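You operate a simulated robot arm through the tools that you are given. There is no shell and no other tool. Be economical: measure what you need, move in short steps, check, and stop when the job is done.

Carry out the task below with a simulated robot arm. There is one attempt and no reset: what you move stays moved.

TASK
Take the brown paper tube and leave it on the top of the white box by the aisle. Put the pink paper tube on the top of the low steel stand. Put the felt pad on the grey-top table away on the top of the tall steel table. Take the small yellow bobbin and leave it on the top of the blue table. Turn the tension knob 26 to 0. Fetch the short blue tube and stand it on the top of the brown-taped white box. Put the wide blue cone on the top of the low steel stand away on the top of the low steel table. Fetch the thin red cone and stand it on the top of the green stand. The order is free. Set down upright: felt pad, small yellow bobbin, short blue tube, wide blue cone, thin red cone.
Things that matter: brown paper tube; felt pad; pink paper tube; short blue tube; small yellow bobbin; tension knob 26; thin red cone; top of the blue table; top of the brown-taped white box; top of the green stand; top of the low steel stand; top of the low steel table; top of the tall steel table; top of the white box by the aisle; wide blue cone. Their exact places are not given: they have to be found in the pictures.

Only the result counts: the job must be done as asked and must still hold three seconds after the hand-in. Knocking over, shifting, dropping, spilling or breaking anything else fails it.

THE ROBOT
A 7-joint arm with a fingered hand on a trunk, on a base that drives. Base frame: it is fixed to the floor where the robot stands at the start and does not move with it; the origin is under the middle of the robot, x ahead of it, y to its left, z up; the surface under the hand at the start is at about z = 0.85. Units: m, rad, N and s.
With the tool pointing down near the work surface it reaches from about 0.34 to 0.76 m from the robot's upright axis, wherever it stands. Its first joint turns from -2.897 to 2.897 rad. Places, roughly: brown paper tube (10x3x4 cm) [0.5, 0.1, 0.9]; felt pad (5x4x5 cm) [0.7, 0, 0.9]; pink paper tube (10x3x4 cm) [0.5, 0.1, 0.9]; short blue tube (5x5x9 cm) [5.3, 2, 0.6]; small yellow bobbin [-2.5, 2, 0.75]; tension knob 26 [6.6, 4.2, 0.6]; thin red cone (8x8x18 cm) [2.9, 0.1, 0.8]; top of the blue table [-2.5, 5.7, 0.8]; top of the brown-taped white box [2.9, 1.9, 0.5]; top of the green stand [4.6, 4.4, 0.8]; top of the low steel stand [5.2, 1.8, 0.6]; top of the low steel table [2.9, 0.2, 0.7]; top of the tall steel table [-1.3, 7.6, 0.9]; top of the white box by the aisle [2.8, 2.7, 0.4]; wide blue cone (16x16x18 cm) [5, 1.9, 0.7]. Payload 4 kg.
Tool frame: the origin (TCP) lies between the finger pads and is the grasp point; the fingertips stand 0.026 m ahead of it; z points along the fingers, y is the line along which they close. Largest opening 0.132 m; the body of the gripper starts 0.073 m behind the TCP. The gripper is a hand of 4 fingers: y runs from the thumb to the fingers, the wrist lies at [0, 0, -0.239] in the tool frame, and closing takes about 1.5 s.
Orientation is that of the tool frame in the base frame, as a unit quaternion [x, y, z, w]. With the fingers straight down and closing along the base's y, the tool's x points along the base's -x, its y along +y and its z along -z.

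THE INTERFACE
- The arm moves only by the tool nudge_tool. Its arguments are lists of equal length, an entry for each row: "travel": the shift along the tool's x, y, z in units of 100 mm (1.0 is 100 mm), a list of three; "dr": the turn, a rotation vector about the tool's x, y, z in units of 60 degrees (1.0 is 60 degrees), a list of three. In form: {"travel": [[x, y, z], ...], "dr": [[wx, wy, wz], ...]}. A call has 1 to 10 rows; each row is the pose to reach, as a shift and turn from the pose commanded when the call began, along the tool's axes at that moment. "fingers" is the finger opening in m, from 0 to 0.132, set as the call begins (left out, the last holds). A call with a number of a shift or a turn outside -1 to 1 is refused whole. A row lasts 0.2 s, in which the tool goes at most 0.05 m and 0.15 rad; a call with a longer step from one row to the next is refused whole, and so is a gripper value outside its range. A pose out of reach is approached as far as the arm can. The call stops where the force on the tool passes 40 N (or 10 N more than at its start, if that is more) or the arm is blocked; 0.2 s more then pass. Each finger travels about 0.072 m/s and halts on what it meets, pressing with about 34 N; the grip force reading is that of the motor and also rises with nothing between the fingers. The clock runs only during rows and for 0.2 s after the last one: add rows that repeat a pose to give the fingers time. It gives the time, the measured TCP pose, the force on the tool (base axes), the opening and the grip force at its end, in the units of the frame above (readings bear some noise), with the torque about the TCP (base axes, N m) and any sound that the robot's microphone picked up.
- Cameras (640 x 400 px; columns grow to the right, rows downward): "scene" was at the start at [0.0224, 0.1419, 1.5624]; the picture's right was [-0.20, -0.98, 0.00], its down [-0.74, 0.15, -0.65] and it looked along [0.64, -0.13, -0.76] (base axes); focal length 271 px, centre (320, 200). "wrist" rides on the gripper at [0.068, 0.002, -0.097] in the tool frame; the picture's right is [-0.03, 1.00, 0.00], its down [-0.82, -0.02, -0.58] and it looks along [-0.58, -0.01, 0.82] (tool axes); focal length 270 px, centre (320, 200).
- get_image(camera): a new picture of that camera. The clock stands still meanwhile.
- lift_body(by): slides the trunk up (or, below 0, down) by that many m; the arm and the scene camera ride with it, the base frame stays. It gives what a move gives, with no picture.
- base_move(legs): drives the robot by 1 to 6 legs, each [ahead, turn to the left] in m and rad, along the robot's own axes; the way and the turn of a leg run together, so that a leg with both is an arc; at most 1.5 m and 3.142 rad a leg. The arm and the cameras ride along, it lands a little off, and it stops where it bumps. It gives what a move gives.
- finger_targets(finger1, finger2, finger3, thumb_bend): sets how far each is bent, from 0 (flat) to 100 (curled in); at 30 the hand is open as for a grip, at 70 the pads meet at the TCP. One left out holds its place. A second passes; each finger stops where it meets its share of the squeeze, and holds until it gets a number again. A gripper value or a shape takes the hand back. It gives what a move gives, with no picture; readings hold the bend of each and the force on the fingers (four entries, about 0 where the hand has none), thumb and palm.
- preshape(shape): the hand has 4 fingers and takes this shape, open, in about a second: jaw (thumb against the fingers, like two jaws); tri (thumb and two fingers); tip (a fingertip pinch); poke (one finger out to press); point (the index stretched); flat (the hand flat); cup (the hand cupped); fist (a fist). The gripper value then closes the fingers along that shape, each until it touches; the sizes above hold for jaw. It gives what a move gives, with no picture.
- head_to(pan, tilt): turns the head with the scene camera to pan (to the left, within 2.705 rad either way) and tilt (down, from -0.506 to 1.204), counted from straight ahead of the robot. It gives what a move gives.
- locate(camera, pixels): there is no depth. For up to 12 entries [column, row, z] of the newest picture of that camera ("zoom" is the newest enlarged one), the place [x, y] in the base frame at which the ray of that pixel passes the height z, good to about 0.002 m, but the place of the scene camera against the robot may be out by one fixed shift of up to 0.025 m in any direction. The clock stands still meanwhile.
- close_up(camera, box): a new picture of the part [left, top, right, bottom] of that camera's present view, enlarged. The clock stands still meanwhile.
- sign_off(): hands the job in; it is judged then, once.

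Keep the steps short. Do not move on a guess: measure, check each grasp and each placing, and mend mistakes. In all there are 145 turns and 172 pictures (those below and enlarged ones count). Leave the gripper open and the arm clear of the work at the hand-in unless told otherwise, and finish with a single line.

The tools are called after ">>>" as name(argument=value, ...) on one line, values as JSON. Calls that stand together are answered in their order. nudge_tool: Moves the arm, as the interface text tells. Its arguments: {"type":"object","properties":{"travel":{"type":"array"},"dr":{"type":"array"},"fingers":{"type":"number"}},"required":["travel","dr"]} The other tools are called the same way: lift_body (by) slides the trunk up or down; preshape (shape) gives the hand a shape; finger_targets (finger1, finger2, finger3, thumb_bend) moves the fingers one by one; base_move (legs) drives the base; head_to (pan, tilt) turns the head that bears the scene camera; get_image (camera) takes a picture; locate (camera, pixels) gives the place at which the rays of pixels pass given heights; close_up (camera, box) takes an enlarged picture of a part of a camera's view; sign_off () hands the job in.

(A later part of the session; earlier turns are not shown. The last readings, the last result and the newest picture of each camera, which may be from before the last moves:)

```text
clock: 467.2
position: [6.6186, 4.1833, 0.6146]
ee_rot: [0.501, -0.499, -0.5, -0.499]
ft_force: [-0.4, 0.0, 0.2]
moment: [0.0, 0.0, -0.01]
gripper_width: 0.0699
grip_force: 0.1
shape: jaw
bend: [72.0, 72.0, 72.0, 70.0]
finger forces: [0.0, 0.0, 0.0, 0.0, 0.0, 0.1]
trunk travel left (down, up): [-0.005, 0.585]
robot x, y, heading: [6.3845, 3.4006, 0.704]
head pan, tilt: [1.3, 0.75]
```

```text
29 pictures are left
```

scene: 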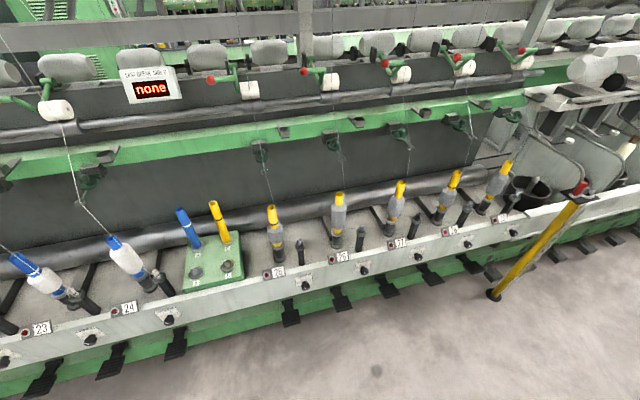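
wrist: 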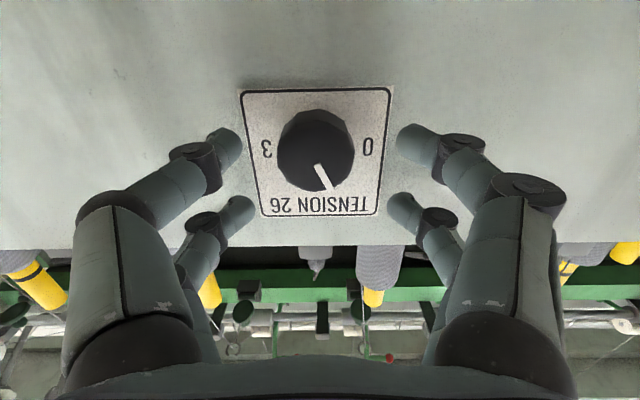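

>>> nudge_tool(travel=[[0, -0.02, 0.05], [0, -0.02, 0.05], [0, -0.02, 0.05], [0, -0.02, 0.05], [0, -0.02, 0.05], [0, -0.02, 0.05]], dr=[[0, 0, 0], [0, 0, 0], [0, 0, 0], [0, 0, 0], [0, 0, 0], [0, 0, 0]], fingers=0.0)

>>> get_image(camera="wrist")

```text
clock: 468.6
position: [6.6208, 4.1868, 0.6135]
ee_rot: [0.502, -0.499, -0.5, -0.499]
ft_force: [0.7, 2.5, -1.4]
moment: [0.01, 0.01, -0.05]
gripper_width: 0.013
grip_force: 34.1
shape: jaw
bend: [73.0, 61.0, 61.0, 70.0]
finger forces: [29.0, 0.1, 0.0, 0.0, 29.9, 0.0]
trunk travel left (down, up): [-0.005, 0.585]
robot x, y, heading: [6.3846, 3.3974, 0.695]
head pan, tilt: [1.3, 0.75]
```

```text
28 pictures are left
```

wrist: 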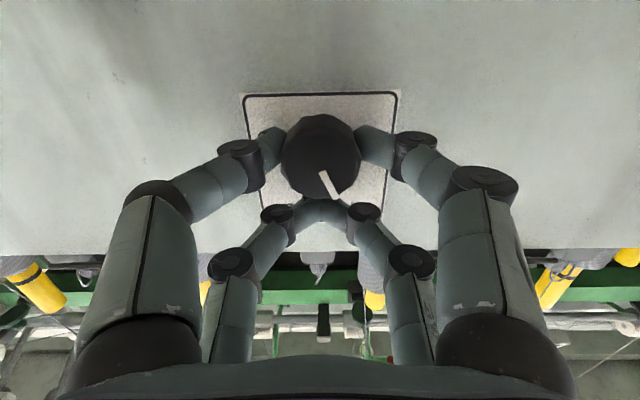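

Knob gripped at 29 N. I turn it 51° counter-clockwise (negative about tool z), keeping the pinch point on the knob axis.

>>> nudge_tool(travel=[[0.001, 0.019, 0], [0.006, 0.038, 0], [0.013, 0.056, 0], [0.022, 0.073, 0], [0.034, 0.088, 0], [0.048, 0.101, 0], [0.048, 0.101, 0]], dr=[[0, 0, -0.1417], [0, 0, -0.283], [0, 0, -0.425], [0, 0, -0.567], [0, 0, -0.708], [0, 0, -0.85], [0, 0, -0.85]])

>>> get_image(camera="wrist")

```text
clock: 470.2
position: [6.6106, 4.1876, 0.6089]
ee_rot: [0.667, -0.235, -0.236, -0.666]
ft_force: [-5.4, 3.5, -2.8]
moment: [0.07, 0.08, 0.09]
gripper_width: 0.0126
grip_force: 33.9
shape: jaw
bend: [73.0, 61.0, 61.0, 70.0]
finger forces: [32.1, 0.0, 0.1, 0.0, 29.0, 0.1]
trunk travel left (down, up): [-0.005, 0.585]
robot x, y, heading: [6.3848, 3.396, 0.704]
head pan, tilt: [1.3, 0.75]
```

```text
27 pictures are left
```

wrist: 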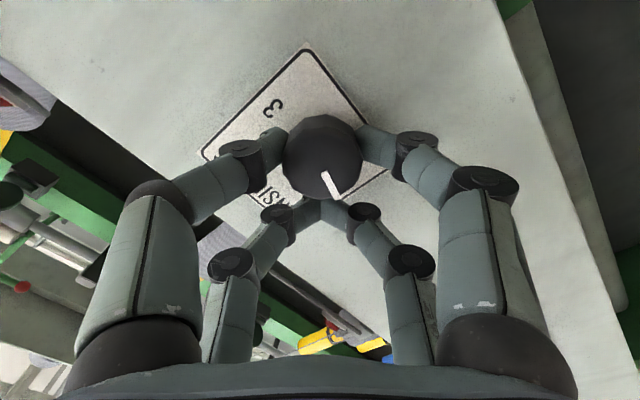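

>>> nudge_tool(travel=[[0, 0, 0], [0, 0, 0], [0, 0, 0], [0, 0, 0], [0, 0, 0], [0, 0, -0.3], [0, 0, -0.7], [0, 0, -1.0]], dr=[[0, 0, 0], [0, 0, 0], [0, 0, 0], [0, 0, 0], [0, 0, 0], [0, 0, 0], [0, 0, 0], [0, 0, 0]], fingers=0.08)

>>> get_image(camera="wrist")

>>> close_up(camera="wrist", box=[240, 30, 400, 180])

```text
clock: 472.1
position: [6.6104, 4.0866, 0.6078]
ee_rot: [0.667, -0.237, -0.236, -0.666]
ft_force: [-0.6, -0.6, 0.3]
moment: [-0.01, 0.02, 0.0]
gripper_width: 0.0795
grip_force: 0.1
shape: jaw
bend: [71.0, 71.0, 71.0, 70.0]
finger forces: [0.0, 0.0, 0.0, 0.0, 0.1, 0.1]
trunk travel left (down, up): [-0.005, 0.585]
robot x, y, heading: [6.3858, 3.3973, 0.7]
head pan, tilt: [1.3, 0.75]
```

```text
26 pictures are left
```

wrist: 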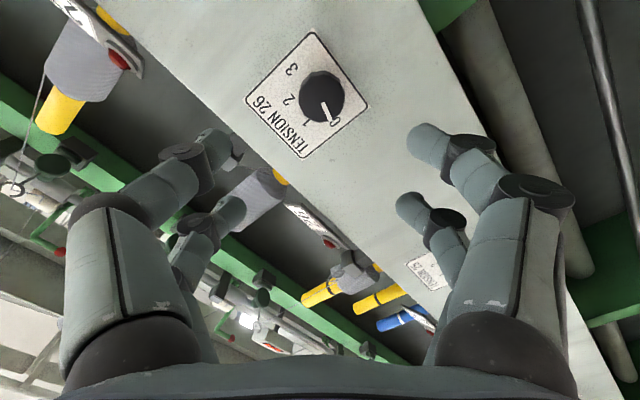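

```text
2.67 times, centred on (320, 105) of wrist
```

zoom: 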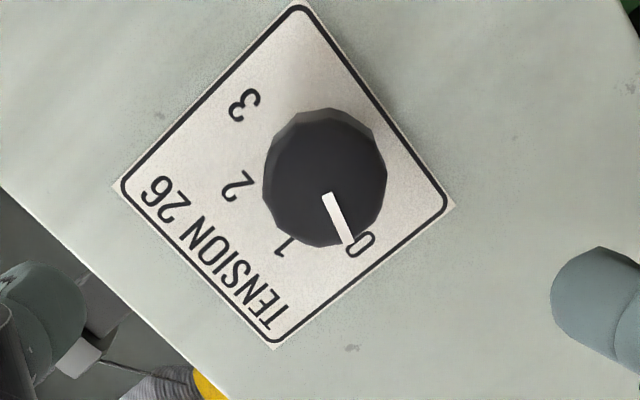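

The mark is about 5° short of 0. I re-grip and turn 5° more.

>>> nudge_tool(travel=[[0, 0, 0.4], [0, 0, 0.8], [0, 0, 1.0]], dr=[[0, 0, 0], [0, 0, 0], [0, 0, 0]])

>>> nudge_tool(travel=[[0, 0, 0], [0, 0, 0], [0, 0, 0], [0, 0, 0], [0, 0, 0], [0, 0, 0], [0, 0.011, 0], [0, 0.011, 0]], dr=[[0, 0, 0], [0, 0, 0], [0, 0, 0], [0, 0, 0], [0, 0, 0], [0, 0, 0], [0, 0, -0.09], [0, 0, -0.09]], fingers=0.0)

>>> nudge_tool(travel=[[0, 0, 0], [0, 0, 0], [0, 0, 0], [0, 0, 0], [0, 0, 0], [0, 0, -0.3], [0, 0, -0.7], [0, 0, -1.0]], dr=[[0, 0, 0], [0, 0, 0], [0, 0, 0], [0, 0, 0], [0, 0, 0], [0, 0, 0], [0, 0, 0], [0, 0, 0]], fingers=0.08)

>>> close_up(camera="wrist", box=[240, 30, 400, 180])

```text
clock: 472.9
position: [6.6112, 4.1861, 0.6087]
ee_rot: [0.667, -0.236, -0.236, -0.666]
ft_force: [0.7, -0.3, -0.2]
moment: [0.01, 0.03, 0.0]
gripper_width: 0.0798
grip_force: 0.1
shape: jaw
bend: [71.0, 71.0, 71.0, 70.0]
finger forces: [0.1, 0.0, 0.1, 0.1, 0.1, 0.0]
trunk travel left (down, up): [-0.005, 0.585]
robot x, y, heading: [6.3823, 3.3954, 0.702]
head pan, tilt: [1.3, 0.75]
```

```text
clock: 474.6
position: [6.6117, 4.1871, 0.6082]
ee_rot: [0.677, -0.205, -0.205, -0.676]
ft_force: [0.1, -0.2, -0.6]
moment: [0.02, 0.3, -0.02]
gripper_width: 0.012
grip_force: 34.0
shape: jaw
bend: [73.0, 61.0, 61.0, 70.0]
finger forces: [29.2, 0.0, 0.1, 0.1, 31.2, 0.1]
trunk travel left (down, up): [-0.005, 0.585]
robot x, y, heading: [6.3865, 3.3956, 0.699]
head pan, tilt: [1.3, 0.75]
```

```text
clock: 476.4
position: [6.61, 4.0873, 0.6072]
ee_rot: [0.677, -0.204, -0.204, -0.677]
ft_force: [0.2, 0.0, -0.5]
moment: [0.03, 0.03, 0.02]
gripper_width: 0.0794
grip_force: 0.1
shape: jaw
bend: [71.0, 71.0, 71.0, 70.0]
finger forces: [0.1, 0.0, 0.0, 0.0, 0.1, 0.0]
trunk travel left (down, up): [-0.005, 0.585]
robot x, y, heading: [6.3891, 3.3979, 0.702]
head pan, tilt: [1.3, 0.75]
```

```text
2.67 times, centred on (320, 105) of wrist
```

zoom: 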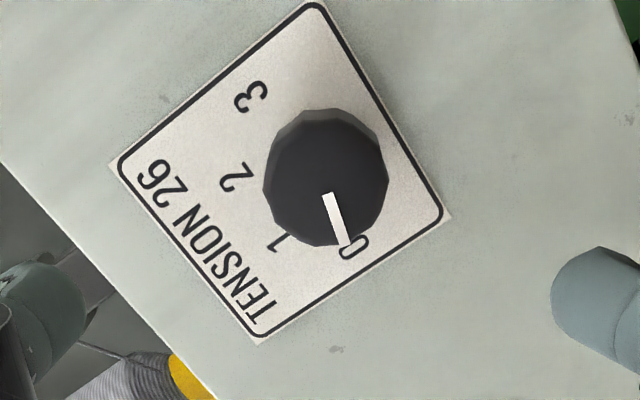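

The knob has reached its end stop at 0 (torque rose, mark stayed on 0). I back off, and turn the hand down again.

>>> nudge_tool(travel=[[0, 0, -0.1], [0, 0, -0.2], [0, 0, -0.3], [0, 0, -0.4], [0, 0, -0.5], [0, 0, -0.6], [0, 0, -0.7]], dr=[[0, 0, 0.135], [0, 0, 0.27], [0, 0, 0.405], [0, 0, 0.54], [0, 0, 0.675], [0, 0, 0.81], [0, 0, 0.94]])

>>> nudge_tool(travel=[[-0.1, 0, 0], [-0.2, 0, 0], [-0.3, 0, 0], [-0.4, 0, 0], [-0.5, 0, 0], [-0.6, 0, 0], [-0.7, 0, 0], [-0.8, 0, 0]], dr=[[0, 0.12, 0], [0, 0.24, 0], [0, 0.36, 0], [0, 0.48, 0], [0, 0.6, 0], [0, 0.72, 0], [0, 0.85, 0], [0, 0.98, 0]])

>>> lift_body(by=0.35)

>>> nudge_tool(travel=[[0, 0, 0], [0, 0, 0], [0, 0, 0], [0, 0, 0], [0, 0, 0]], dr=[[0, 0.13, 0], [0, 0.26, 0], [0, 0.39, 0], [0, 0.52, 0], [0, 0.52, 0]])

```text
clock: 478.1
position: [6.6099, 4.018, 0.6063]
ee_rot: [-0.5, 0.501, 0.5, 0.5]
ft_force: [0.9, -0.7, 0.8]
moment: [0.0, -0.01, -0.01]
gripper_width: 0.0796
grip_force: 0.1
shape: jaw
bend: [71.0, 71.0, 71.0, 70.0]
finger forces: [0.0, 0.0, 0.0, 0.1, 0.0, 0.0]
trunk travel left (down, up): [-0.005, 0.585]
robot x, y, heading: [6.3875, 3.3998, 0.698]
head pan, tilt: [1.3, 0.75]
```

```text
clock: 479.9
position: [6.61, 4.017, 0.6882]
ee_rot: [0.681, -0.681, -0.189, -0.19]
ft_force: [-0.5, -1.0, -0.2]
moment: [0.01, 0.06, 0.02]
gripper_width: 0.0796
grip_force: 0.0
shape: jaw
bend: [71.0, 71.0, 71.0, 70.0]
finger forces: [0.1, 0.1, 0.0, 0.1, 0.0, 0.1]
trunk travel left (down, up): [-0.005, 0.585]
robot x, y, heading: [6.3862, 3.4006, 0.698]
head pan, tilt: [1.3, 0.75]
```

```text
clock: 483.3
position: [6.6102, 4.0175, 1.0384]
ee_rot: [-0.681, 0.681, 0.189, 0.191]
ft_force: [-0.2, -0.6, -0.7]
moment: [0.01, 0.0, 0.03]
gripper_width: 0.0796
grip_force: 0.1
shape: jaw
bend: [71.0, 71.0, 71.0, 70.0]
finger forces: [0.0, 0.0, 0.0, 0.0, 0.0, 0.0]
trunk travel left (down, up): [-0.355, 0.235]
robot x, y, heading: [6.386, 3.3992, 0.693]
head pan, tilt: [1.3, 0.75]
```

```text
clock: 484.5
position: [6.6114, 4.0184, 1.0376]
ee_rot: [-0.706, 0.707, 0.023, 0.024]
ft_force: [0.6, -0.6, 0.2]
moment: [0.0, 0.0, 0.01]
gripper_width: 0.0795
grip_force: 0.0
shape: jaw
bend: [71.0, 71.0, 71.0, 70.0]
finger forces: [0.0, 0.0, 0.0, 0.0, 0.1, 0.0]
out of reach, approached as far as the arm can: row 4, 5
trunk travel left (down, up): [-0.355, 0.235]
robot x, y, heading: [6.3873, 3.4012, 0.694]
head pan, tilt: [1.3, 0.75]
```

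>>> nudge_tool(travel=[[0.2, -0.05, 0], [0.4, -0.1, 0], [0.6, -0.2, 0], [0.8, -0.3, 0], [0.9, -0.4, 0], [0.9, -0.5, 0]], dr=[[0, 0.06, 0.0], [0, 0.06, 0.12], [0, 0.06, 0.25], [0, 0.06, 0.38], [0, 0.06, 0.51], [0, 0.06, 0.64]])

>>> base_move(legs=[[0, -0.1]])

```text
clock: 485.9
position: [6.6603, 3.9275, 1.0321]
ee_rot: [-0.434, 0.901, 0.009, -0.006]
ft_force: [-0.3, -0.6, -0.2]
moment: [0.0, -0.02, 0.01]
gripper_width: 0.0797
grip_force: 0.0
shape: jaw
bend: [71.0, 71.0, 71.0, 70.0]
finger forces: [0.0, 0.0, 0.0, 0.0, 0.0, 0.0]
trunk travel left (down, up): [-0.355, 0.235]
robot x, y, heading: [6.3848, 3.3996, 0.698]
head pan, tilt: [1.3, 0.75]
```

```text
clock: 486.8
position: [6.7119, 3.8968, 1.0324]
ee_rot: [-0.388, 0.922, 0.009, -0.006]
ft_force: [1.1, 0.4, -0.4]
moment: [0.0, -0.03, -0.03]
gripper_width: 0.0796
grip_force: 0.0
shape: jaw
bend: [71.0, 71.0, 71.0, 70.0]
finger forces: [0.1, 0.1, 0.0, 0.1, 0.0, 0.0]
trunk travel left (down, up): [-0.355, 0.235]
robot x, y, heading: [6.3864, 3.3989, 0.599]
head pan, tilt: [1.3, 0.75]
```

>>> nudge_tool(travel=[[0.15, -0.2, 0], [0.3, -0.4, 0], [0.5, -0.6, 0], [0.7, -0.75, 0], [0.85, -0.9, 0], [1.0, -1.0, 0], [1.0, -1.0, 0]], dr=[[0, 0, 0.14], [0, 0, 0.28], [0, 0, 0.42], [0, 0, 0.56], [0, 0, 0.7], [0, 0, 0.84], [0, 0, 0.95]])

>>> nudge_tool(travel=[[0, 0, 0], [0, 0, 0], [0, 0, 0], [0, 0, 0], [0, 0, 0], [0, 0, 0]], dr=[[0, 0, 0.14], [0, 0, 0.28], [0, 0, 0.42], [0, 0, 0.56], [0, 0, 0.7], [0, 0, 0.74]])

>>> lift_body(by=0.17)

>>> head_to(pan=2.5, tilt=0.4)

>>> get_image(camera="scene")

```text
clock: 488.4
position: [6.715, 3.7552, 1.0313]
ee_rot: [0.098, 0.995, 0.005, -0.01]
ft_force: [-0.4, -0.2, -0.8]
moment: [-0.03, 0.01, 0.01]
gripper_width: 0.0797
grip_force: 0.0
shape: jaw
bend: [71.0, 71.0, 71.0, 70.0]
finger forces: [0.0, 0.0, 0.1, 0.0, 0.0, 0.0]
trunk travel left (down, up): [-0.355, 0.235]
robot x, y, heading: [6.3863, 3.3965, 0.597]
head pan, tilt: [1.3, 0.75]
```

```text
clock: 489.8
position: [6.7159, 3.7555, 1.0307]
ee_rot: [0.467, 0.884, 0.001, -0.011]
ft_force: [0.0, 0.5, 0.9]
moment: [-0.02, 0.0, 0.01]
gripper_width: 0.0794
grip_force: 0.1
shape: jaw
bend: [71.0, 71.0, 71.0, 70.0]
finger forces: [0.0, 0.0, 0.1, 0.1, 0.0, 0.0]
trunk travel left (down, up): [-0.355, 0.235]
robot x, y, heading: [6.385, 3.3991, 0.596]
head pan, tilt: [1.3, 0.75]
```

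```text
clock: 491.7
position: [6.7155, 3.7563, 1.2004]
ee_rot: [0.466, 0.884, 0.0, -0.011]
ft_force: [0.2, 0.2, 0.0]
moment: [0.01, -0.04, 0.01]
gripper_width: 0.0796
grip_force: 0.1
shape: jaw
bend: [71.0, 71.0, 71.0, 70.0]
finger forces: [0.1, 0.0, 0.0, 0.0, 0.0, 0.1]
trunk travel left (down, up): [-0.525, 0.065]
robot x, y, heading: [6.3856, 3.3972, 0.596]
head pan, tilt: [1.3, 0.75]
```

```text
clock: 493.1
position: [6.7155, 3.7556, 1.2004]
ee_rot: [0.466, 0.885, 0.001, -0.011]
ft_force: [-0.5, -0.5, 0.6]
moment: [-0.02, 0.01, -0.01]
gripper_width: 0.0794
grip_force: 0.0
shape: jaw
bend: [71.0, 71.0, 71.0, 70.0]
finger forces: [0.0, 0.1, 0.0, 0.0, 0.0, 0.0]
trunk travel left (down, up): [-0.525, 0.065]
robot x, y, heading: [6.3851, 3.399, 0.596]
head pan, tilt: [2.499, 0.4]
```

```text
23 pictures are left
```

scene: 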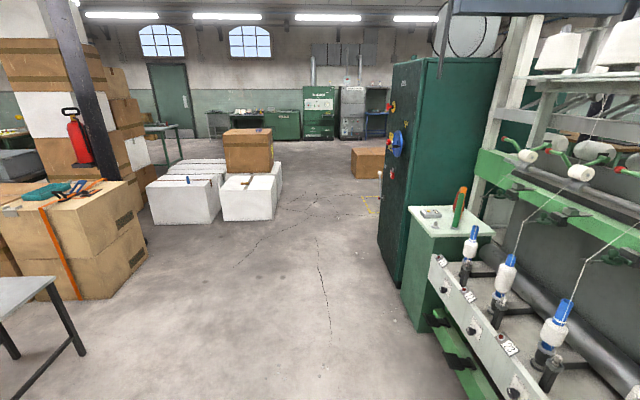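

Route home by the north: back west, turn round in the open, and go on along y≈3.4.

>>> base_move(legs=[[0, -0.596], [-1.4, 0], [0, 3.13], [1.4, 0], [1.4, 0], [1.3, 0]])

```text
clock: 529.4
position: [0.41, 3.3282, 1.2]
ee_rot: [-0.705, 0.709, -0.008, -0.004]
ft_force: [-0.1, -0.6, -0.3]
moment: [0.01, -0.01, -0.02]
gripper_width: 0.0796
grip_force: 0.0
shape: jaw
bend: [71.0, 71.0, 71.0, 70.0]
finger forces: [0.0, 0.1, 0.0, 0.0, 0.0, 0.0]
trunk travel left (down, up): [-0.525, 0.065]
robot x, y, heading: [0.8885, 3.4322, 3.136]
head pan, tilt: [2.499, 0.4]
```

>>> base_move(legs=[[0, 1.204], [1.25, 0], [1.25, 0], [1.18, 0], [0, 1.943], [0.4, 0]])

>>> get_image(camera="wrist")

```text
clock: 557.8
position: [0.426, 0.1069, 1.2003]
ee_rot: [0.704, 0.71, 0.003, -0.01]
ft_force: [0.2, 0.0, -0.8]
moment: [0.0, -0.01, 0.04]
gripper_width: 0.0797
grip_force: 0.0
shape: jaw
bend: [71.0, 71.0, 71.0, 70.0]
finger forces: [0.0, 0.1, 0.1, 0.1, 0.0, 0.0]
trunk travel left (down, up): [-0.525, 0.065]
robot x, y, heading: [-0.0469, -0.0076, 0.005]
head pan, tilt: [2.499, 0.4]
```

```text
22 pictures are left
```

wrist: 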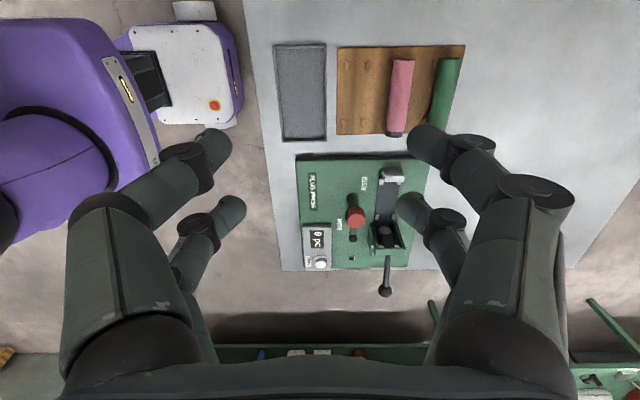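

>>> locate(camera="wrist", pixels=[[402, 60, 0.885], [396, 136, 0.875], [389, 97, 0.88], [410, 97, 0.88], [440, 60, 0.885]])

>>> nudge_tool(travel=[[-0.15, 0.4, 0.3], [-0.3, 0.8, 0.5], [-0.4, 1.0, 0.8], [-0.4, 1.0, 1.0]], dr=[[0, 0, 0], [0, 0, 0], [0, 0, 0], [0, 0, 0]], fingers=0.045)

>>> nudge_tool(travel=[[0, 0.13, 0.3], [0, 0.13, 0.7], [0, 0.13, 1.0]], dr=[[0, 0, 0], [0, 0, 0], [0, 0, 0]])

>>> get_image(camera="wrist")

```text
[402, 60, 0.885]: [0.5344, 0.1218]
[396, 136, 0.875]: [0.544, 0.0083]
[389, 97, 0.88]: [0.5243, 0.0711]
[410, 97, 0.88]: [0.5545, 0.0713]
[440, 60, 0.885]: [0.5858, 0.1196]
```

```text
refused: row 1 steps farther than a row can; nothing moved
```

```text
clock: 558.6
position: [0.4362, 0.1089, 1.1004]
ee_rot: [0.704, 0.71, 0.003, -0.009]
ft_force: [0.7, 1.2, 0.4]
moment: [-0.03, -0.03, 0.04]
gripper_width: 0.0795
grip_force: 0.0
shape: jaw
bend: [71.0, 71.0, 71.0, 70.0]
finger forces: [0.1, 0.0, 0.1, 0.1, 0.0, 0.1]
trunk travel left (down, up): [-0.525, 0.065]
robot x, y, heading: [-0.0466, -0.0051, 0.003]
head pan, tilt: [2.499, 0.4]
```

```text
21 pictures are left
```

wrist: 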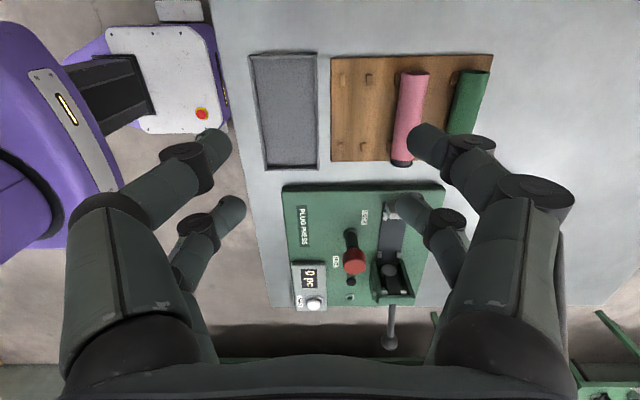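

>>> nudge_tool(travel=[[-0.15, 0.35, 0.2], [-0.3, 0.7, 0.4], [-0.43, 1.0, 0.6], [-0.43, 1.0, 1.0]], dr=[[0, 0, 0], [0, 0, 0], [0, 0, 0], [0, 0, 0]], fingers=0.042)

>>> nudge_tool(travel=[[0, 0.03, 0.35], [0, 0.03, 0.6], [0, 0.03, 0.6]], dr=[[0, 0, 0], [0, 0, 0], [0, 0, 0]])

>>> get_image(camera="wrist")

```text
clock: 559.6
position: [0.5366, 0.0692, 0.9972]
ee_rot: [0.703, 0.711, 0.004, -0.01]
ft_force: [0.4, -0.9, 0.0]
moment: [0.0, -0.03, 0.02]
gripper_width: 0.0421
grip_force: 0.0
shape: jaw
bend: [73.0, 73.0, 73.0, 70.0]
finger forces: [0.0, 0.0, 0.1, 0.1, 0.0, 0.0]
trunk travel left (down, up): [-0.525, 0.065]
robot x, y, heading: [-0.0501, -0.0088, 0.009]
head pan, tilt: [2.499, 0.4]
```

```text
clock: 560.4
position: [0.5402, 0.0705, 0.9372]
ee_rot: [0.704, 0.71, 0.004, -0.01]
ft_force: [-0.6, 1.1, 0.4]
moment: [-0.01, -0.03, 0.02]
gripper_width: 0.0421
grip_force: 0.1
shape: jaw
bend: [73.0, 73.0, 73.0, 70.0]
finger forces: [0.0, 0.0, 0.0, 0.0, 0.0, 0.0]
trunk travel left (down, up): [-0.525, 0.065]
robot x, y, heading: [-0.0491, -0.0074, 0.009]
head pan, tilt: [2.499, 0.4]
```

```text
20 pictures are left
```

wrist: 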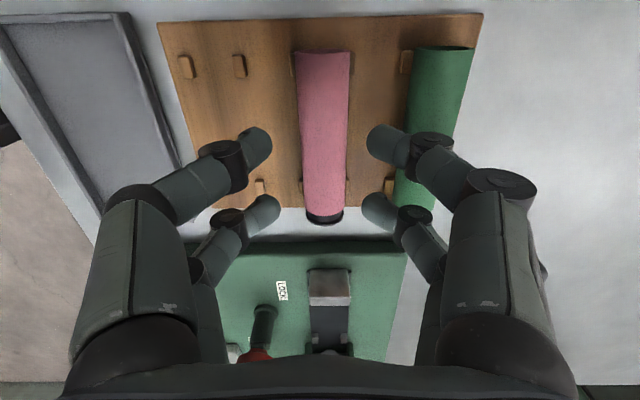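

>>> nudge_tool(travel=[[-0.03, 0.015, 0.2], [-0.03, 0.015, 0.4], [-0.03, 0.015, 0.52]], dr=[[0, 0, 0], [0, 0, 0], [0, 0, 0]])

>>> nudge_tool(travel=[[0, 0, 0], [0, 0, 0], [0, 0, 0], [0, 0, 0], [0, 0, 0]], dr=[[0, 0, 0], [0, 0, 0], [0, 0, 0], [0, 0, 0], [0, 0, 0]], fingers=0.0)

>>> nudge_tool(travel=[[0, 0, -0.15], [0, 0, -0.3], [0, 0, -0.6], [0, 0, -1.0]], dr=[[0, 0, 0], [0, 0, 0], [0, 0, 0], [0, 0, 0]])

>>> nudge_tool(travel=[[0, -0.3, -0.3], [0, -0.6, -0.6], [0, -0.7, -1.0]], dr=[[0, 0, 0], [0, 0, 0], [0, 0, 0]])

```text
clock: 561.2
position: [0.5408, 0.0674, 0.8856]
ee_rot: [0.704, 0.71, 0.004, -0.009]
ft_force: [0.3, -1.1, -0.4]
moment: [-0.02, 0.01, 0.02]
gripper_width: 0.0421
grip_force: 0.1
shape: jaw
bend: [73.0, 73.0, 73.0, 70.0]
finger forces: [0.0, 0.0, 0.0, 0.1, 0.1, 0.0]
trunk travel left (down, up): [-0.525, 0.065]
robot x, y, heading: [-0.0492, -0.0059, -0.001]
head pan, tilt: [2.499, 0.4]
```

```text
clock: 562.4
position: [0.5403, 0.0669, 0.886]
ee_rot: [0.703, 0.711, 0.004, -0.01]
ft_force: [0.6, -0.4, -0.4]
moment: [0.02, 0.01, 0.0]
gripper_width: 0.0223
grip_force: 34.3
shape: jaw
bend: [73.0, 73.0, 73.0, 70.0]
finger forces: [30.5, 30.4, 29.9, 0.1, 30.2, 0.0]
trunk travel left (down, up): [-0.525, 0.065]
robot x, y, heading: [-0.0494, -0.0053, 0.004]
head pan, tilt: [2.499, 0.4]
```

```text
clock: 563.4
position: [0.5411, 0.0678, 0.9859]
ee_rot: [0.703, 0.711, 0.004, -0.009]
ft_force: [0.9, 0.1, -0.9]
moment: [0.03, -0.02, 0.01]
gripper_width: 0.0222
grip_force: 34.0
shape: jaw
bend: [73.0, 73.0, 73.0, 70.0]
finger forces: [30.6, 30.5, 30.0, 0.0, 30.2, 0.1]
trunk travel left (down, up): [-0.525, 0.065]
robot x, y, heading: [-0.0468, -0.0055, 0.008]
head pan, tilt: [2.499, 0.4]
```

```text
clock: 564.2
position: [0.4731, 0.0633, 1.0865]
ee_rot: [0.704, 0.71, 0.003, -0.009]
ft_force: [0.1, -0.3, 0.7]
moment: [0.0, 0.0, 0.0]
gripper_width: 0.0221
grip_force: 34.1
shape: jaw
bend: [73.0, 73.0, 73.0, 71.0]
finger forces: [30.5, 30.5, 29.8, 0.0, 30.2, 0.0]
trunk travel left (down, up): [-0.525, 0.065]
robot x, y, heading: [-0.0495, -0.0074, -0.003]
head pan, tilt: [2.499, 0.4]
```

Pink tube held by all digits (30 N). I drive north round the table and then east to the stand.

>>> base_move(legs=[[-0.4, 0], [0, 1.193], [1.25, 0], [1.25, 0], [1.16, 0], [0, -1.193]])

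>>> base_move(legs=[[1.4, 0], [1.4, 0], [1.4, 0]])

```text
clock: 590.5
position: [1.3789, 3.46, 1.0872]
ee_rot: [0.704, 0.71, 0.004, -0.01]
ft_force: [-0.2, -0.6, 0.3]
moment: [-0.03, -0.03, -0.01]
gripper_width: 0.0216
grip_force: 34.3
shape: jaw
bend: [73.0, 73.0, 73.0, 71.0]
finger forces: [30.5, 30.4, 29.8, 0.1, 29.9, 0.0]
trunk travel left (down, up): [-0.525, 0.065]
robot x, y, heading: [0.8579, 3.3925, 0.001]
head pan, tilt: [2.499, 0.4]
```

```text
clock: 610.6
position: [5.5691, 3.4765, 1.0876]
ee_rot: [0.704, 0.71, 0.004, -0.01]
ft_force: [0.0, 0.4, 0.5]
moment: [0.0, -0.03, -0.06]
gripper_width: 0.0218
grip_force: 33.6
shape: jaw
bend: [73.0, 73.0, 73.0, 71.0]
finger forces: [30.4, 30.3, 29.7, 0.0, 29.8, 0.0]
trunk travel left (down, up): [-0.525, 0.065]
robot x, y, heading: [5.0492, 3.4078, -0.003]
head pan, tilt: [2.499, 0.4]
```

>>> base_move(legs=[[0, -1.568], [0.77, 0]])

>>> lift_body(by=-0.25)

>>> nudge_tool(travel=[[0, 0.4, 0.2], [0, 0.8, 0.4], [0, 1.0, 0.8]], dr=[[0, 0, 0], [0, 0, 0], [0, 0, 0]])

>>> get_image(camera="wrist")

```text
clock: 619.1
position: [5.1243, 2.1117, 1.0865]
ee_rot: [1.0, 0.007, 0.01, -0.004]
ft_force: [0.3, -0.3, 0.0]
moment: [0.02, -0.01, 0.02]
gripper_width: 0.0216
grip_force: 34.1
shape: jaw
bend: [73.0, 73.0, 73.0, 71.0]
finger forces: [30.3, 30.4, 29.6, 0.0, 29.7, 0.0]
trunk travel left (down, up): [-0.525, 0.065]
robot x, y, heading: [5.0504, 2.6285, -1.561]
head pan, tilt: [2.499, 0.4]
```

```text
clock: 621.6
position: [5.1243, 2.112, 0.8375]
ee_rot: [1.0, 0.007, 0.009, -0.005]
ft_force: [0.2, -0.7, 0.2]
moment: [0.03, -0.01, 0.03]
gripper_width: 0.0218
grip_force: 34.3
shape: jaw
bend: [73.0, 73.0, 73.0, 71.0]
finger forces: [30.4, 30.2, 29.5, 0.0, 29.7, 0.0]
trunk travel left (down, up): [-0.275, 0.315]
robot x, y, heading: [5.0525, 2.6277, -1.564]
head pan, tilt: [2.499, 0.4]
```

```text
clock: 622.4
position: [5.1261, 2.0121, 0.7554]
ee_rot: [1.0, 0.007, 0.01, -0.003]
ft_force: [-0.2, -0.2, -0.2]
moment: [-0.02, 0.01, 0.0]
gripper_width: 0.0217
grip_force: 33.8
shape: jaw
bend: [73.0, 73.0, 73.0, 71.0]
finger forces: [30.3, 30.3, 29.6, 0.1, 29.6, 0.0]
trunk travel left (down, up): [-0.275, 0.315]
robot x, y, heading: [5.0523, 2.6283, -1.562]
head pan, tilt: [2.499, 0.4]
```

```text
19 pictures are left
```

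wrist: 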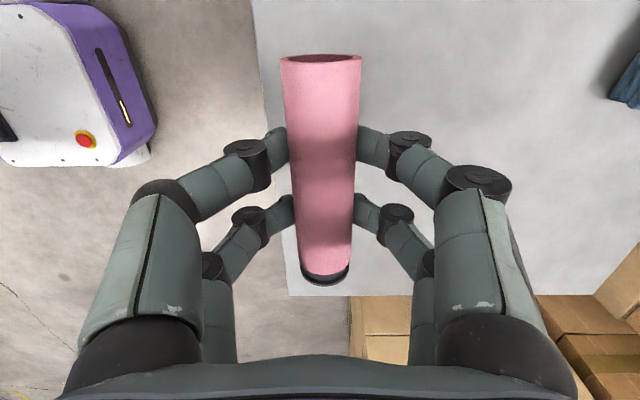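

>>> nudge_tool(travel=[[0, 0.35, 0.2], [0, 0.75, 0.4], [0, 0.75, 0.8], [0, 0.75, 1.0], [0, 0.75, 1.0]], dr=[[0, 0, 0], [0, 0, 0], [0, 0, 0], [0, 0, 0], [0, 0, 0]])

>>> nudge_tool(travel=[[0, 0, 0.05], [0, 0, 0.1], [0, 0, 0.15], [0, 0, 0.2], [0, 0, 0.25], [0, 0, 0.3], [0, 0, 0.35], [0, 0, 0.4], [0, 0, 0.45], [0, 0, 0.5]], dr=[[0, 0, 0], [0, 0, 0], [0, 0, 0], [0, 0, 0], [0, 0, 0], [0, 0, 0], [0, 0, 0], [0, 0, 0], [0, 0, 0], [0, 0, 0]])

```text
clock: 623.6
position: [5.1296, 1.9387, 0.656]
ee_rot: [1.0, 0.007, 0.011, -0.004]
ft_force: [0.1, 0.1, -0.8]
moment: [0.02, -0.01, 0.04]
gripper_width: 0.0215
grip_force: 33.6
shape: jaw
bend: [73.0, 73.0, 73.0, 71.0]
finger forces: [30.3, 30.2, 29.6, 0.1, 29.6, 0.0]
trunk travel left (down, up): [-0.275, 0.315]
robot x, y, heading: [5.0531, 2.6332, -1.556]
head pan, tilt: [2.499, 0.4]
```

```text
clock: 625.4
position: [5.1319, 1.9358, 0.6254]
ee_rot: [1.0, 0.007, 0.01, 0.002]
ft_force: [-1.3, 5.6, 17.8]
moment: [0.11, -0.1, 0.08]
gripper_width: 0.0227
grip_force: 33.2
shape: jaw
bend: [74.0, 74.0, 74.0, 71.0]
finger forces: [33.0, 33.3, 35.7, 0.0, 34.7, 0.0]
trunk travel left (down, up): [-0.275, 0.315]
robot x, y, heading: [5.051, 2.6333, -1.566]
head pan, tilt: [2.499, 0.4]
stopped in row 8: the force on the tool passed its limit at 45 N (the readings are from after the stop); the commanded pose is now the measured one
```

>>> nudge_tool(travel=[[0, 0, -0.01], [0, 0, -0.01], [0, 0, -0.01], [0, 0, -0.01], [0, 0, -0.01]], dr=[[0, 0, 0], [0, 0, 0], [0, 0, 0], [0, 0, 0], [0, 0, 0]], fingers=0.06)

>>> nudge_tool(travel=[[0, 0, -0.2], [0, 0, -0.5], [0, 0, -0.95]], dr=[[0, 0, 0], [0, 0, 0], [0, 0, 0]])

>>> get_image(camera="wrist")

>>> nudge_tool(travel=[[0, -0.4, -0.2], [0, -0.8, -0.4], [0, -1.0, -0.8]], dr=[[0, 0, 0], [0, 0, 0], [0, 0, 0]])

>>> nudge_tool(travel=[[0, -0.4, -0.2], [0, -0.8, -0.4], [0, -0.8, -0.8]], dr=[[0, 0, 0], [0, 0, 0], [0, 0, 0]])

>>> lift_body(by=0.25)

```text
clock: 626.6
position: [5.1313, 1.9374, 0.6252]
ee_rot: [1.0, 0.007, 0.01, 0.001]
ft_force: [-0.5, -2.0, 25.6]
moment: [-0.19, 0.25, 0.0]
gripper_width: 0.0538
grip_force: 0.0
shape: jaw
bend: [75.0, 76.0, 76.0, 71.0]
finger forces: [5.8, 8.8, 7.0, 0.1, 4.1, 0.1]
trunk travel left (down, up): [-0.275, 0.315]
robot x, y, heading: [5.053, 2.6324, -1.561]
head pan, tilt: [2.499, 0.4]
```

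```text
clock: 627.4
position: [5.1287, 1.937, 0.7177]
ee_rot: [1.0, 0.007, 0.01, -0.001]
ft_force: [-0.3, 0.9, -0.1]
moment: [-0.02, -0.01, 0.01]
gripper_width: 0.0597
grip_force: 0.2
shape: jaw
bend: [73.0, 73.0, 73.0, 70.0]
finger forces: [0.1, 0.1, 0.0, 0.1, 0.0, 0.1]
trunk travel left (down, up): [-0.275, 0.315]
robot x, y, heading: [5.0522, 2.6312, -1.561]
head pan, tilt: [2.499, 0.4]
```

```text
18 pictures are left
```

wrist: 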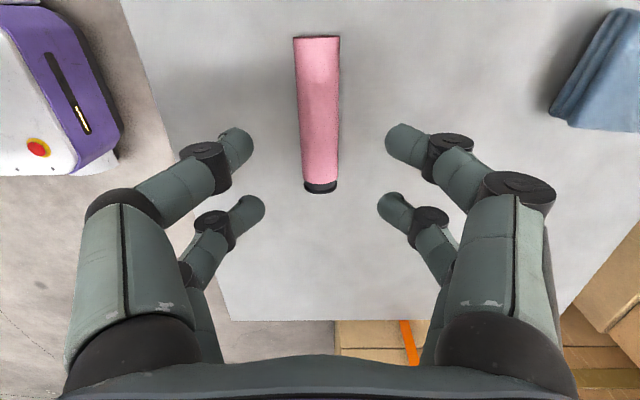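

```text
clock: 628.2
position: [5.1271, 2.0364, 0.7979]
ee_rot: [1.0, 0.006, 0.011, -0.001]
ft_force: [0.4, 0.9, -0.1]
moment: [0.0, 0.01, 0.0]
gripper_width: 0.0597
grip_force: 0.1
shape: jaw
bend: [73.0, 73.0, 73.0, 70.0]
finger forces: [0.0, 0.0, 0.0, 0.1, 0.0, 0.1]
trunk travel left (down, up): [-0.275, 0.315]
robot x, y, heading: [5.052, 2.6323, -1.567]
head pan, tilt: [2.499, 0.4]
```

```text
clock: 629.0
position: [5.1226, 2.1164, 0.8795]
ee_rot: [1.0, 0.007, 0.011, -0.001]
ft_force: [-0.4, -0.3, 0.5]
moment: [0.0, 0.02, 0.02]
gripper_width: 0.0597
grip_force: 0.0
shape: jaw
bend: [73.0, 73.0, 73.0, 70.0]
finger forces: [0.1, 0.0, 0.0, 0.1, 0.1, 0.1]
trunk travel left (down, up): [-0.275, 0.315]
robot x, y, heading: [5.053, 2.6297, -1.56]
head pan, tilt: [2.499, 0.4]
```

```text
clock: 631.6
position: [5.1232, 2.116, 1.1288]
ee_rot: [1.0, 0.007, 0.011, 0.0]
ft_force: [0.4, 0.0, 0.2]
moment: [0.01, 0.01, -0.03]
gripper_width: 0.06
grip_force: 0.0
shape: jaw
bend: [73.0, 73.0, 73.0, 70.0]
finger forces: [0.0, 0.0, 0.0, 0.0, 0.0, 0.0]
trunk travel left (down, up): [-0.525, 0.065]
robot x, y, heading: [5.051, 2.6314, -1.568]
head pan, tilt: [2.499, 0.4]
```

Pink tube lies on the low steel stand. I return west for the felt pad.

>>> base_move(legs=[[-0.77, 0], [0, -1.575], [1.4, 0], [1.4, 0], [1.35, 0]])

```text
clock: 659.5
position: [0.3831, 3.3258, 1.1287]
ee_rot: [-0.704, 0.71, -0.007, -0.008]
ft_force: [-0.7, -0.2, -0.5]
moment: [0.0, 0.02, 0.01]
gripper_width: 0.0598
grip_force: 0.0
shape: jaw
bend: [73.0, 73.0, 73.0, 70.0]
finger forces: [0.0, 0.0, 0.0, 0.0, 0.0, 0.0]
trunk travel left (down, up): [-0.525, 0.065]
robot x, y, heading: [0.8992, 3.3867, 3.127]
head pan, tilt: [2.499, 0.4]
```

>>> base_move(legs=[[0, 1.214], [1.25, 0], [1.25, 0], [1.22, 0], [0, 1.942], [0.45, 0]])

>>> get_image(camera="wrist")

```text
clock: 688.2
position: [0.4869, -0.0367, 1.1292]
ee_rot: [0.717, 0.697, 0.007, -0.009]
ft_force: [-0.5, -0.1, 0.3]
moment: [-0.01, 0.0, 0.03]
gripper_width: 0.0599
grip_force: 0.0
shape: jaw
bend: [73.0, 73.0, 73.0, 70.0]
finger forces: [0.0, 0.0, 0.1, 0.0, 0.1, 0.1]
trunk travel left (down, up): [-0.525, 0.065]
robot x, y, heading: [-0.0309, -0.09, -0.035]
head pan, tilt: [2.499, 0.4]
```

```text
17 pictures are left
```

wrist: 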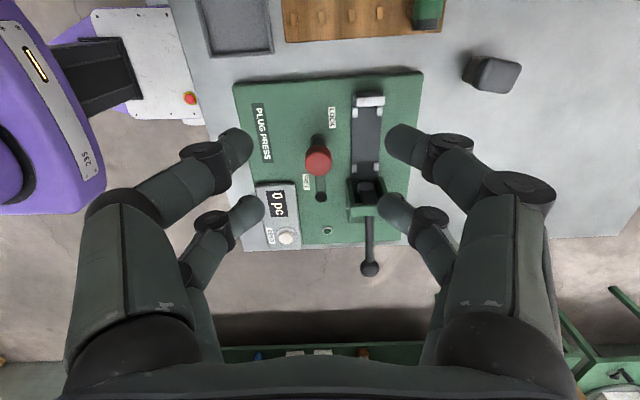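

>>> close_up(camera="wrist", box=[440, 30, 560, 110])

>>> locate(camera="wrist", pixels=[[486, 58, 0.9], [521, 62, 0.9], [516, 94, 0.9], [479, 91, 0.9], [470, 57, 0.85], [463, 83, 0.85]])

```text
5.00 times, centred on (500, 70) of wrist
```

zoom: 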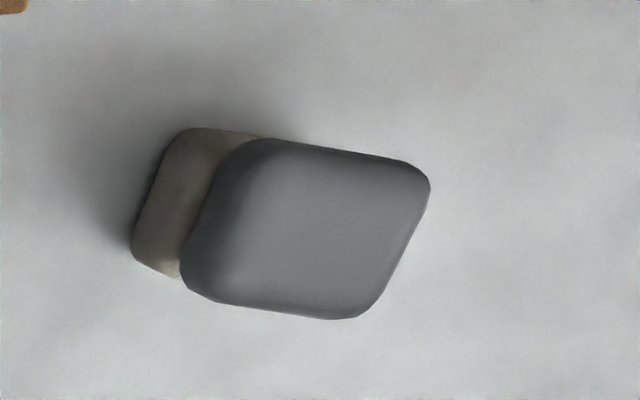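

```text
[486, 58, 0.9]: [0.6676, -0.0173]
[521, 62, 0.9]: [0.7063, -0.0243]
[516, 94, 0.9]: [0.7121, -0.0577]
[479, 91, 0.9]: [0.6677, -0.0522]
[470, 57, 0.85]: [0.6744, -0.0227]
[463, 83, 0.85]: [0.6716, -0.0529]
```

>>> nudge_tool(travel=[[0, 0.4, 0.2], [0.05, 0.8, 0.4], [0.05, 1.0, 0.7], [0.05, 1.0, 0.9]], dr=[[0, 0, 0.1], [0, 0, 0.1], [0, 0, 0.1], [0, 0, 0.1]], fingers=0.08)

>>> nudge_tool(travel=[[0, 0.4, 0.1], [0.05, 0.8, 0.3], [0.1, 1.01, 0.5], [0.1, 1.01, 0.8]], dr=[[0, 0, 0], [0, 0, 0], [0, 0, 0], [0, 0, 0]])

>>> get_image(camera="wrist")

```text
clock: 689.2
position: [0.5869, -0.0336, 1.0381]
ee_rot: [0.753, 0.658, 0.007, -0.008]
ft_force: [0.3, -0.6, 0.3]
moment: [0.0, 0.01, 0.01]
gripper_width: 0.0795
grip_force: 0.1
shape: jaw
bend: [71.0, 71.0, 71.0, 70.0]
finger forces: [0.0, 0.0, 0.0, 0.0, 0.0, 0.0]
trunk travel left (down, up): [-0.525, 0.065]
robot x, y, heading: [-0.0342, -0.083, -0.036]
head pan, tilt: [2.499, 0.4]
```

```text
refused: 1.01 is not a number from -1 to 1
```

```text
15 pictures are left
```

wrist: 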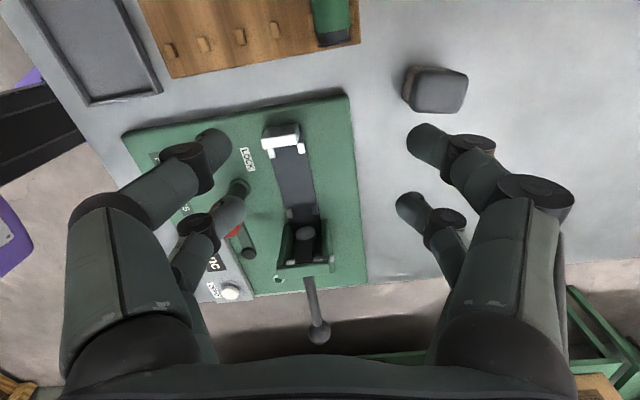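

>>> locate(camera="wrist", pixels=[[350, 100, 0.87], [365, 260, 0.87], [438, 90, 0.9], [300, 140, 0.88], [235, 230, 0.92], [468, 80, 0.9], [406, 85, 0.88]])

>>> nudge_tool(travel=[[0.05, 0.4, 0.1], [0.1, 0.8, 0.3], [0.16, 1.0, 0.5], [0.16, 1.0, 0.7]], dr=[[0, 0, 0], [0, 0, 0], [0, 0, 0], [0, 0, 0]])

>>> get_image(camera="wrist")

```text
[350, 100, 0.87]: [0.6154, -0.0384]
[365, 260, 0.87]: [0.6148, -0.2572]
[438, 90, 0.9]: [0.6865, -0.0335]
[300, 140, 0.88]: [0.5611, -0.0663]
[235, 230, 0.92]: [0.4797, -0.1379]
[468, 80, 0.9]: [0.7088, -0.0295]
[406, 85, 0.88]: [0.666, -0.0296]
```

```text
clock: 690.2
position: [0.6871, -0.0281, 0.9695]
ee_rot: [0.752, 0.659, 0.006, -0.008]
ft_force: [-0.7, -0.2, -0.6]
moment: [0.01, -0.03, 0.03]
gripper_width: 0.0795
grip_force: 0.0
shape: jaw
bend: [71.0, 71.0, 71.0, 70.0]
finger forces: [0.1, 0.0, 0.0, 0.0, 0.1, 0.0]
trunk travel left (down, up): [-0.525, 0.065]
robot x, y, heading: [-0.0305, -0.084, -0.036]
head pan, tilt: [2.499, 0.4]
```

```text
14 pictures are left
```

wrist: 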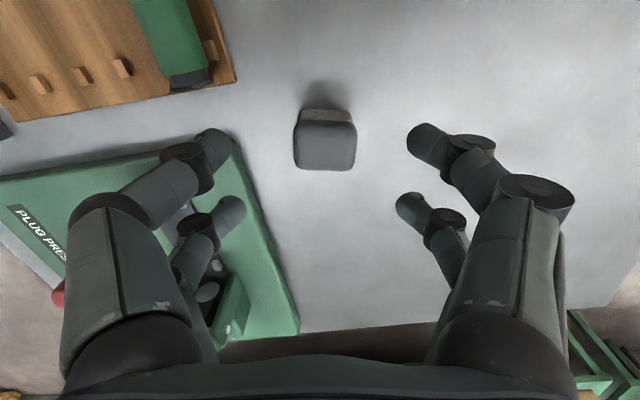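

>>> nudge_tool(travel=[[0, 0.02, 0.1], [0, 0.02, 0.3], [0, 0.02, 0.6], [0, 0.02, 0.8], [0, 0.02, 0.87]], dr=[[0, 0, 0], [0, 0, 0], [0, 0, 0], [0, 0, 0], [0, 0, 0]], fingers=0.064)

>>> nudge_tool(travel=[[0, 0, 0], [0, 0, 0], [0, 0, 0], [0, 0, 0], [0, 0, 0]], dr=[[0, 0, 0], [0, 0, 0], [0, 0, 0], [0, 0, 0], [0, 0, 0]], fingers=0.0)

>>> nudge_tool(travel=[[0, 0, -0.1], [0, 0, -0.4], [0, 0, -0.8], [0, 0, -1.0]], dr=[[0, 0, 0], [0, 0, 0], [0, 0, 0], [0, 0, 0]])

>>> nudge_tool(travel=[[0, -0.3, -0.3], [0, -0.7, -0.5], [0, -1.0, -0.8], [0, -1.0, -1.0]], dr=[[0, 0, 0], [0, 0, 0], [0, 0, 0], [0, 0, 0]])

>>> get_image(camera="wrist")

```text
clock: 691.5
position: [0.6913, -0.0265, 0.8818]
ee_rot: [0.753, 0.658, 0.007, -0.008]
ft_force: [-0.1, 0.2, -0.5]
moment: [-0.01, 0.01, -0.01]
gripper_width: 0.0646
grip_force: 0.1
shape: jaw
bend: [73.0, 73.0, 73.0, 70.0]
finger forces: [0.0, 0.0, 0.0, 0.0, 0.0, 0.1]
trunk travel left (down, up): [-0.525, 0.065]
robot x, y, heading: [-0.0321, -0.0843, -0.04]
head pan, tilt: [2.499, 0.4]
```

```text
clock: 692.6
position: [0.6909, -0.0275, 0.8819]
ee_rot: [0.753, 0.658, 0.006, -0.007]
ft_force: [0.5, 0.1, -0.5]
moment: [0.0, -0.06, 0.04]
gripper_width: 0.0024
grip_force: 34.2
shape: jaw
bend: [61.0, 74.0, 74.0, 70.0]
finger forces: [0.0, 29.9, 30.0, 0.1, 0.1, 0.0]
trunk travel left (down, up): [-0.525, 0.065]
robot x, y, heading: [-0.0294, -0.0831, -0.039]
head pan, tilt: [2.499, 0.4]
```

```text
clock: 693.6
position: [0.6903, -0.0282, 0.9828]
ee_rot: [0.753, 0.658, 0.006, -0.008]
ft_force: [0.3, 0.2, -0.2]
moment: [0.03, 0.02, -0.02]
gripper_width: 0.0025
grip_force: 34.1
shape: jaw
bend: [61.0, 74.0, 74.0, 70.0]
finger forces: [0.0, 30.0, 29.9, 0.1, 0.0, 0.1]
trunk travel left (down, up): [-0.525, 0.065]
robot x, y, heading: [-0.0314, -0.0851, -0.035]
head pan, tilt: [2.499, 0.4]
```

```text
clock: 694.6
position: [0.5913, -0.0169, 1.0827]
ee_rot: [0.753, 0.658, 0.007, -0.008]
ft_force: [-0.4, -0.3, 0.8]
moment: [0.0, 0.0, 0.04]
gripper_width: 0.0022
grip_force: 34.0
shape: jaw
bend: [61.0, 74.0, 74.0, 70.0]
finger forces: [0.1, 30.0, 29.9, 0.0, 0.0, 0.0]
trunk travel left (down, up): [-0.525, 0.065]
robot x, y, heading: [-0.0331, -0.0853, -0.038]
head pan, tilt: [2.499, 0.4]
```

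```text
13 pictures are left
```

wrist: 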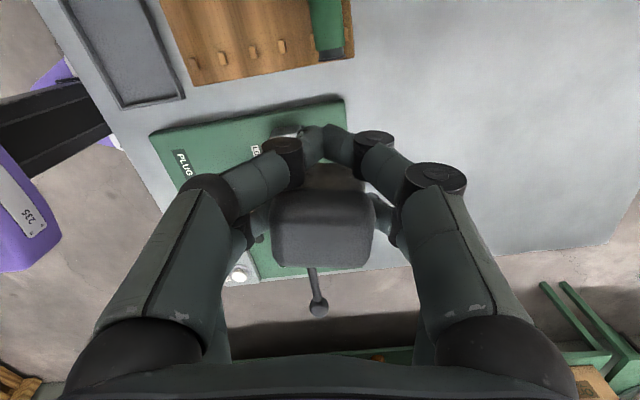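

Felt pad held by two digits at 30 N. I drive north toward the tall steel table and look.

>>> base_move(legs=[[-0.45, 0], [0, 1.73], [1.25, 0], [1.25, 0], [1.25, 0], [1.2, 0]])

>>> head_to(pan=0.25, tilt=0.4)

>>> get_image(camera="scene")

```text
clock: 725.4
position: [-1.4149, 5.3954, 1.0817]
ee_rot: [-0.03, 0.999, -0.003, -0.01]
ft_force: [-0.2, 0.3, 0.1]
moment: [-0.03, 0.02, -0.01]
gripper_width: 0.0022
grip_force: 33.8
shape: jaw
bend: [61.0, 74.0, 74.0, 70.0]
finger forces: [0.1, 29.9, 29.8, 0.0, 0.0, 0.0]
trunk travel left (down, up): [-0.525, 0.065]
robot x, y, heading: [-1.2277, 4.7998, 1.732]
head pan, tilt: [2.499, 0.4]
```

```text
clock: 727.5
position: [-1.4144, 5.3966, 1.0825]
ee_rot: [-0.031, 0.999, -0.003, -0.01]
ft_force: [0.5, 0.0, -0.1]
moment: [-0.01, -0.05, 0.02]
gripper_width: 0.0025
grip_force: 33.8
shape: jaw
bend: [61.0, 74.0, 74.0, 70.0]
finger forces: [0.0, 29.9, 29.9, 0.0, 0.1, 0.0]
trunk travel left (down, up): [-0.525, 0.065]
robot x, y, heading: [-1.2253, 4.7997, 1.729]
head pan, tilt: [0.25, 0.4]
```

```text
12 pictures are left
```

scene: 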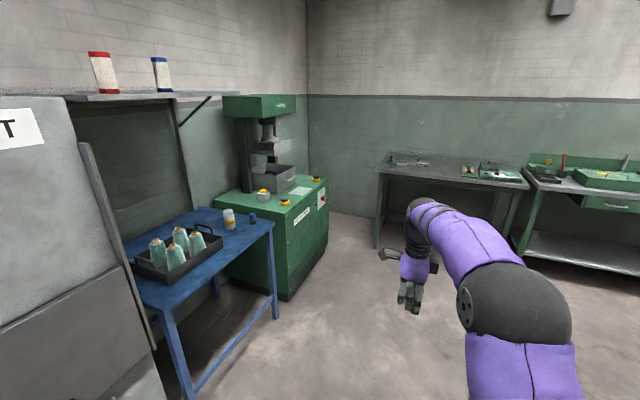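

>>> locate(camera="scene", pixels=[[378, 173, 0.9], [528, 188, 0.9], [385, 153, 0.9], [440, 172, 0.9], [374, 248, 0.0], [430, 163, 0.9], [495, 176, 0.92], [120, 262, 0.8], [272, 226, 0.8], [190, 400, 0.0], [237, 220, 0.8], [209, 208, 0.8]])

>>> close_up(camera="scene", box=[100, 140, 560, 300])

```text
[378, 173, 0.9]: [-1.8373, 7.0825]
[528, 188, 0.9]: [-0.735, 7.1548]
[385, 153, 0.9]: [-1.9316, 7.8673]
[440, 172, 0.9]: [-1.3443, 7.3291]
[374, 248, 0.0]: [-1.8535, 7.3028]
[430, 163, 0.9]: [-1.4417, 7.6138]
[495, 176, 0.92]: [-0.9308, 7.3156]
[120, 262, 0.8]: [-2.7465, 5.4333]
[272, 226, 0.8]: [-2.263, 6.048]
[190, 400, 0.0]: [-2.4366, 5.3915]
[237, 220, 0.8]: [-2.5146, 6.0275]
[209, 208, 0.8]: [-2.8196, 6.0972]
```

```text
1.39 times, centred on (330, 220) of scene
```

zoom: 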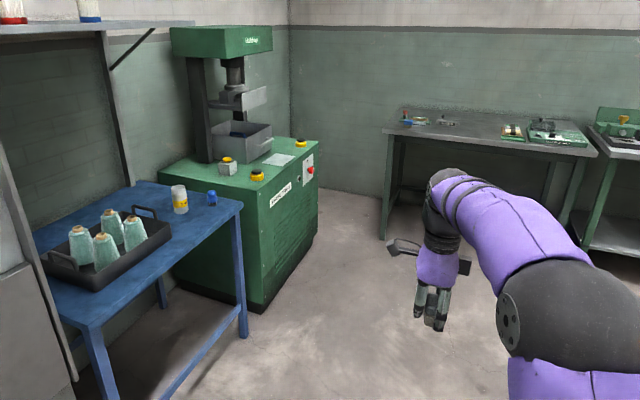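

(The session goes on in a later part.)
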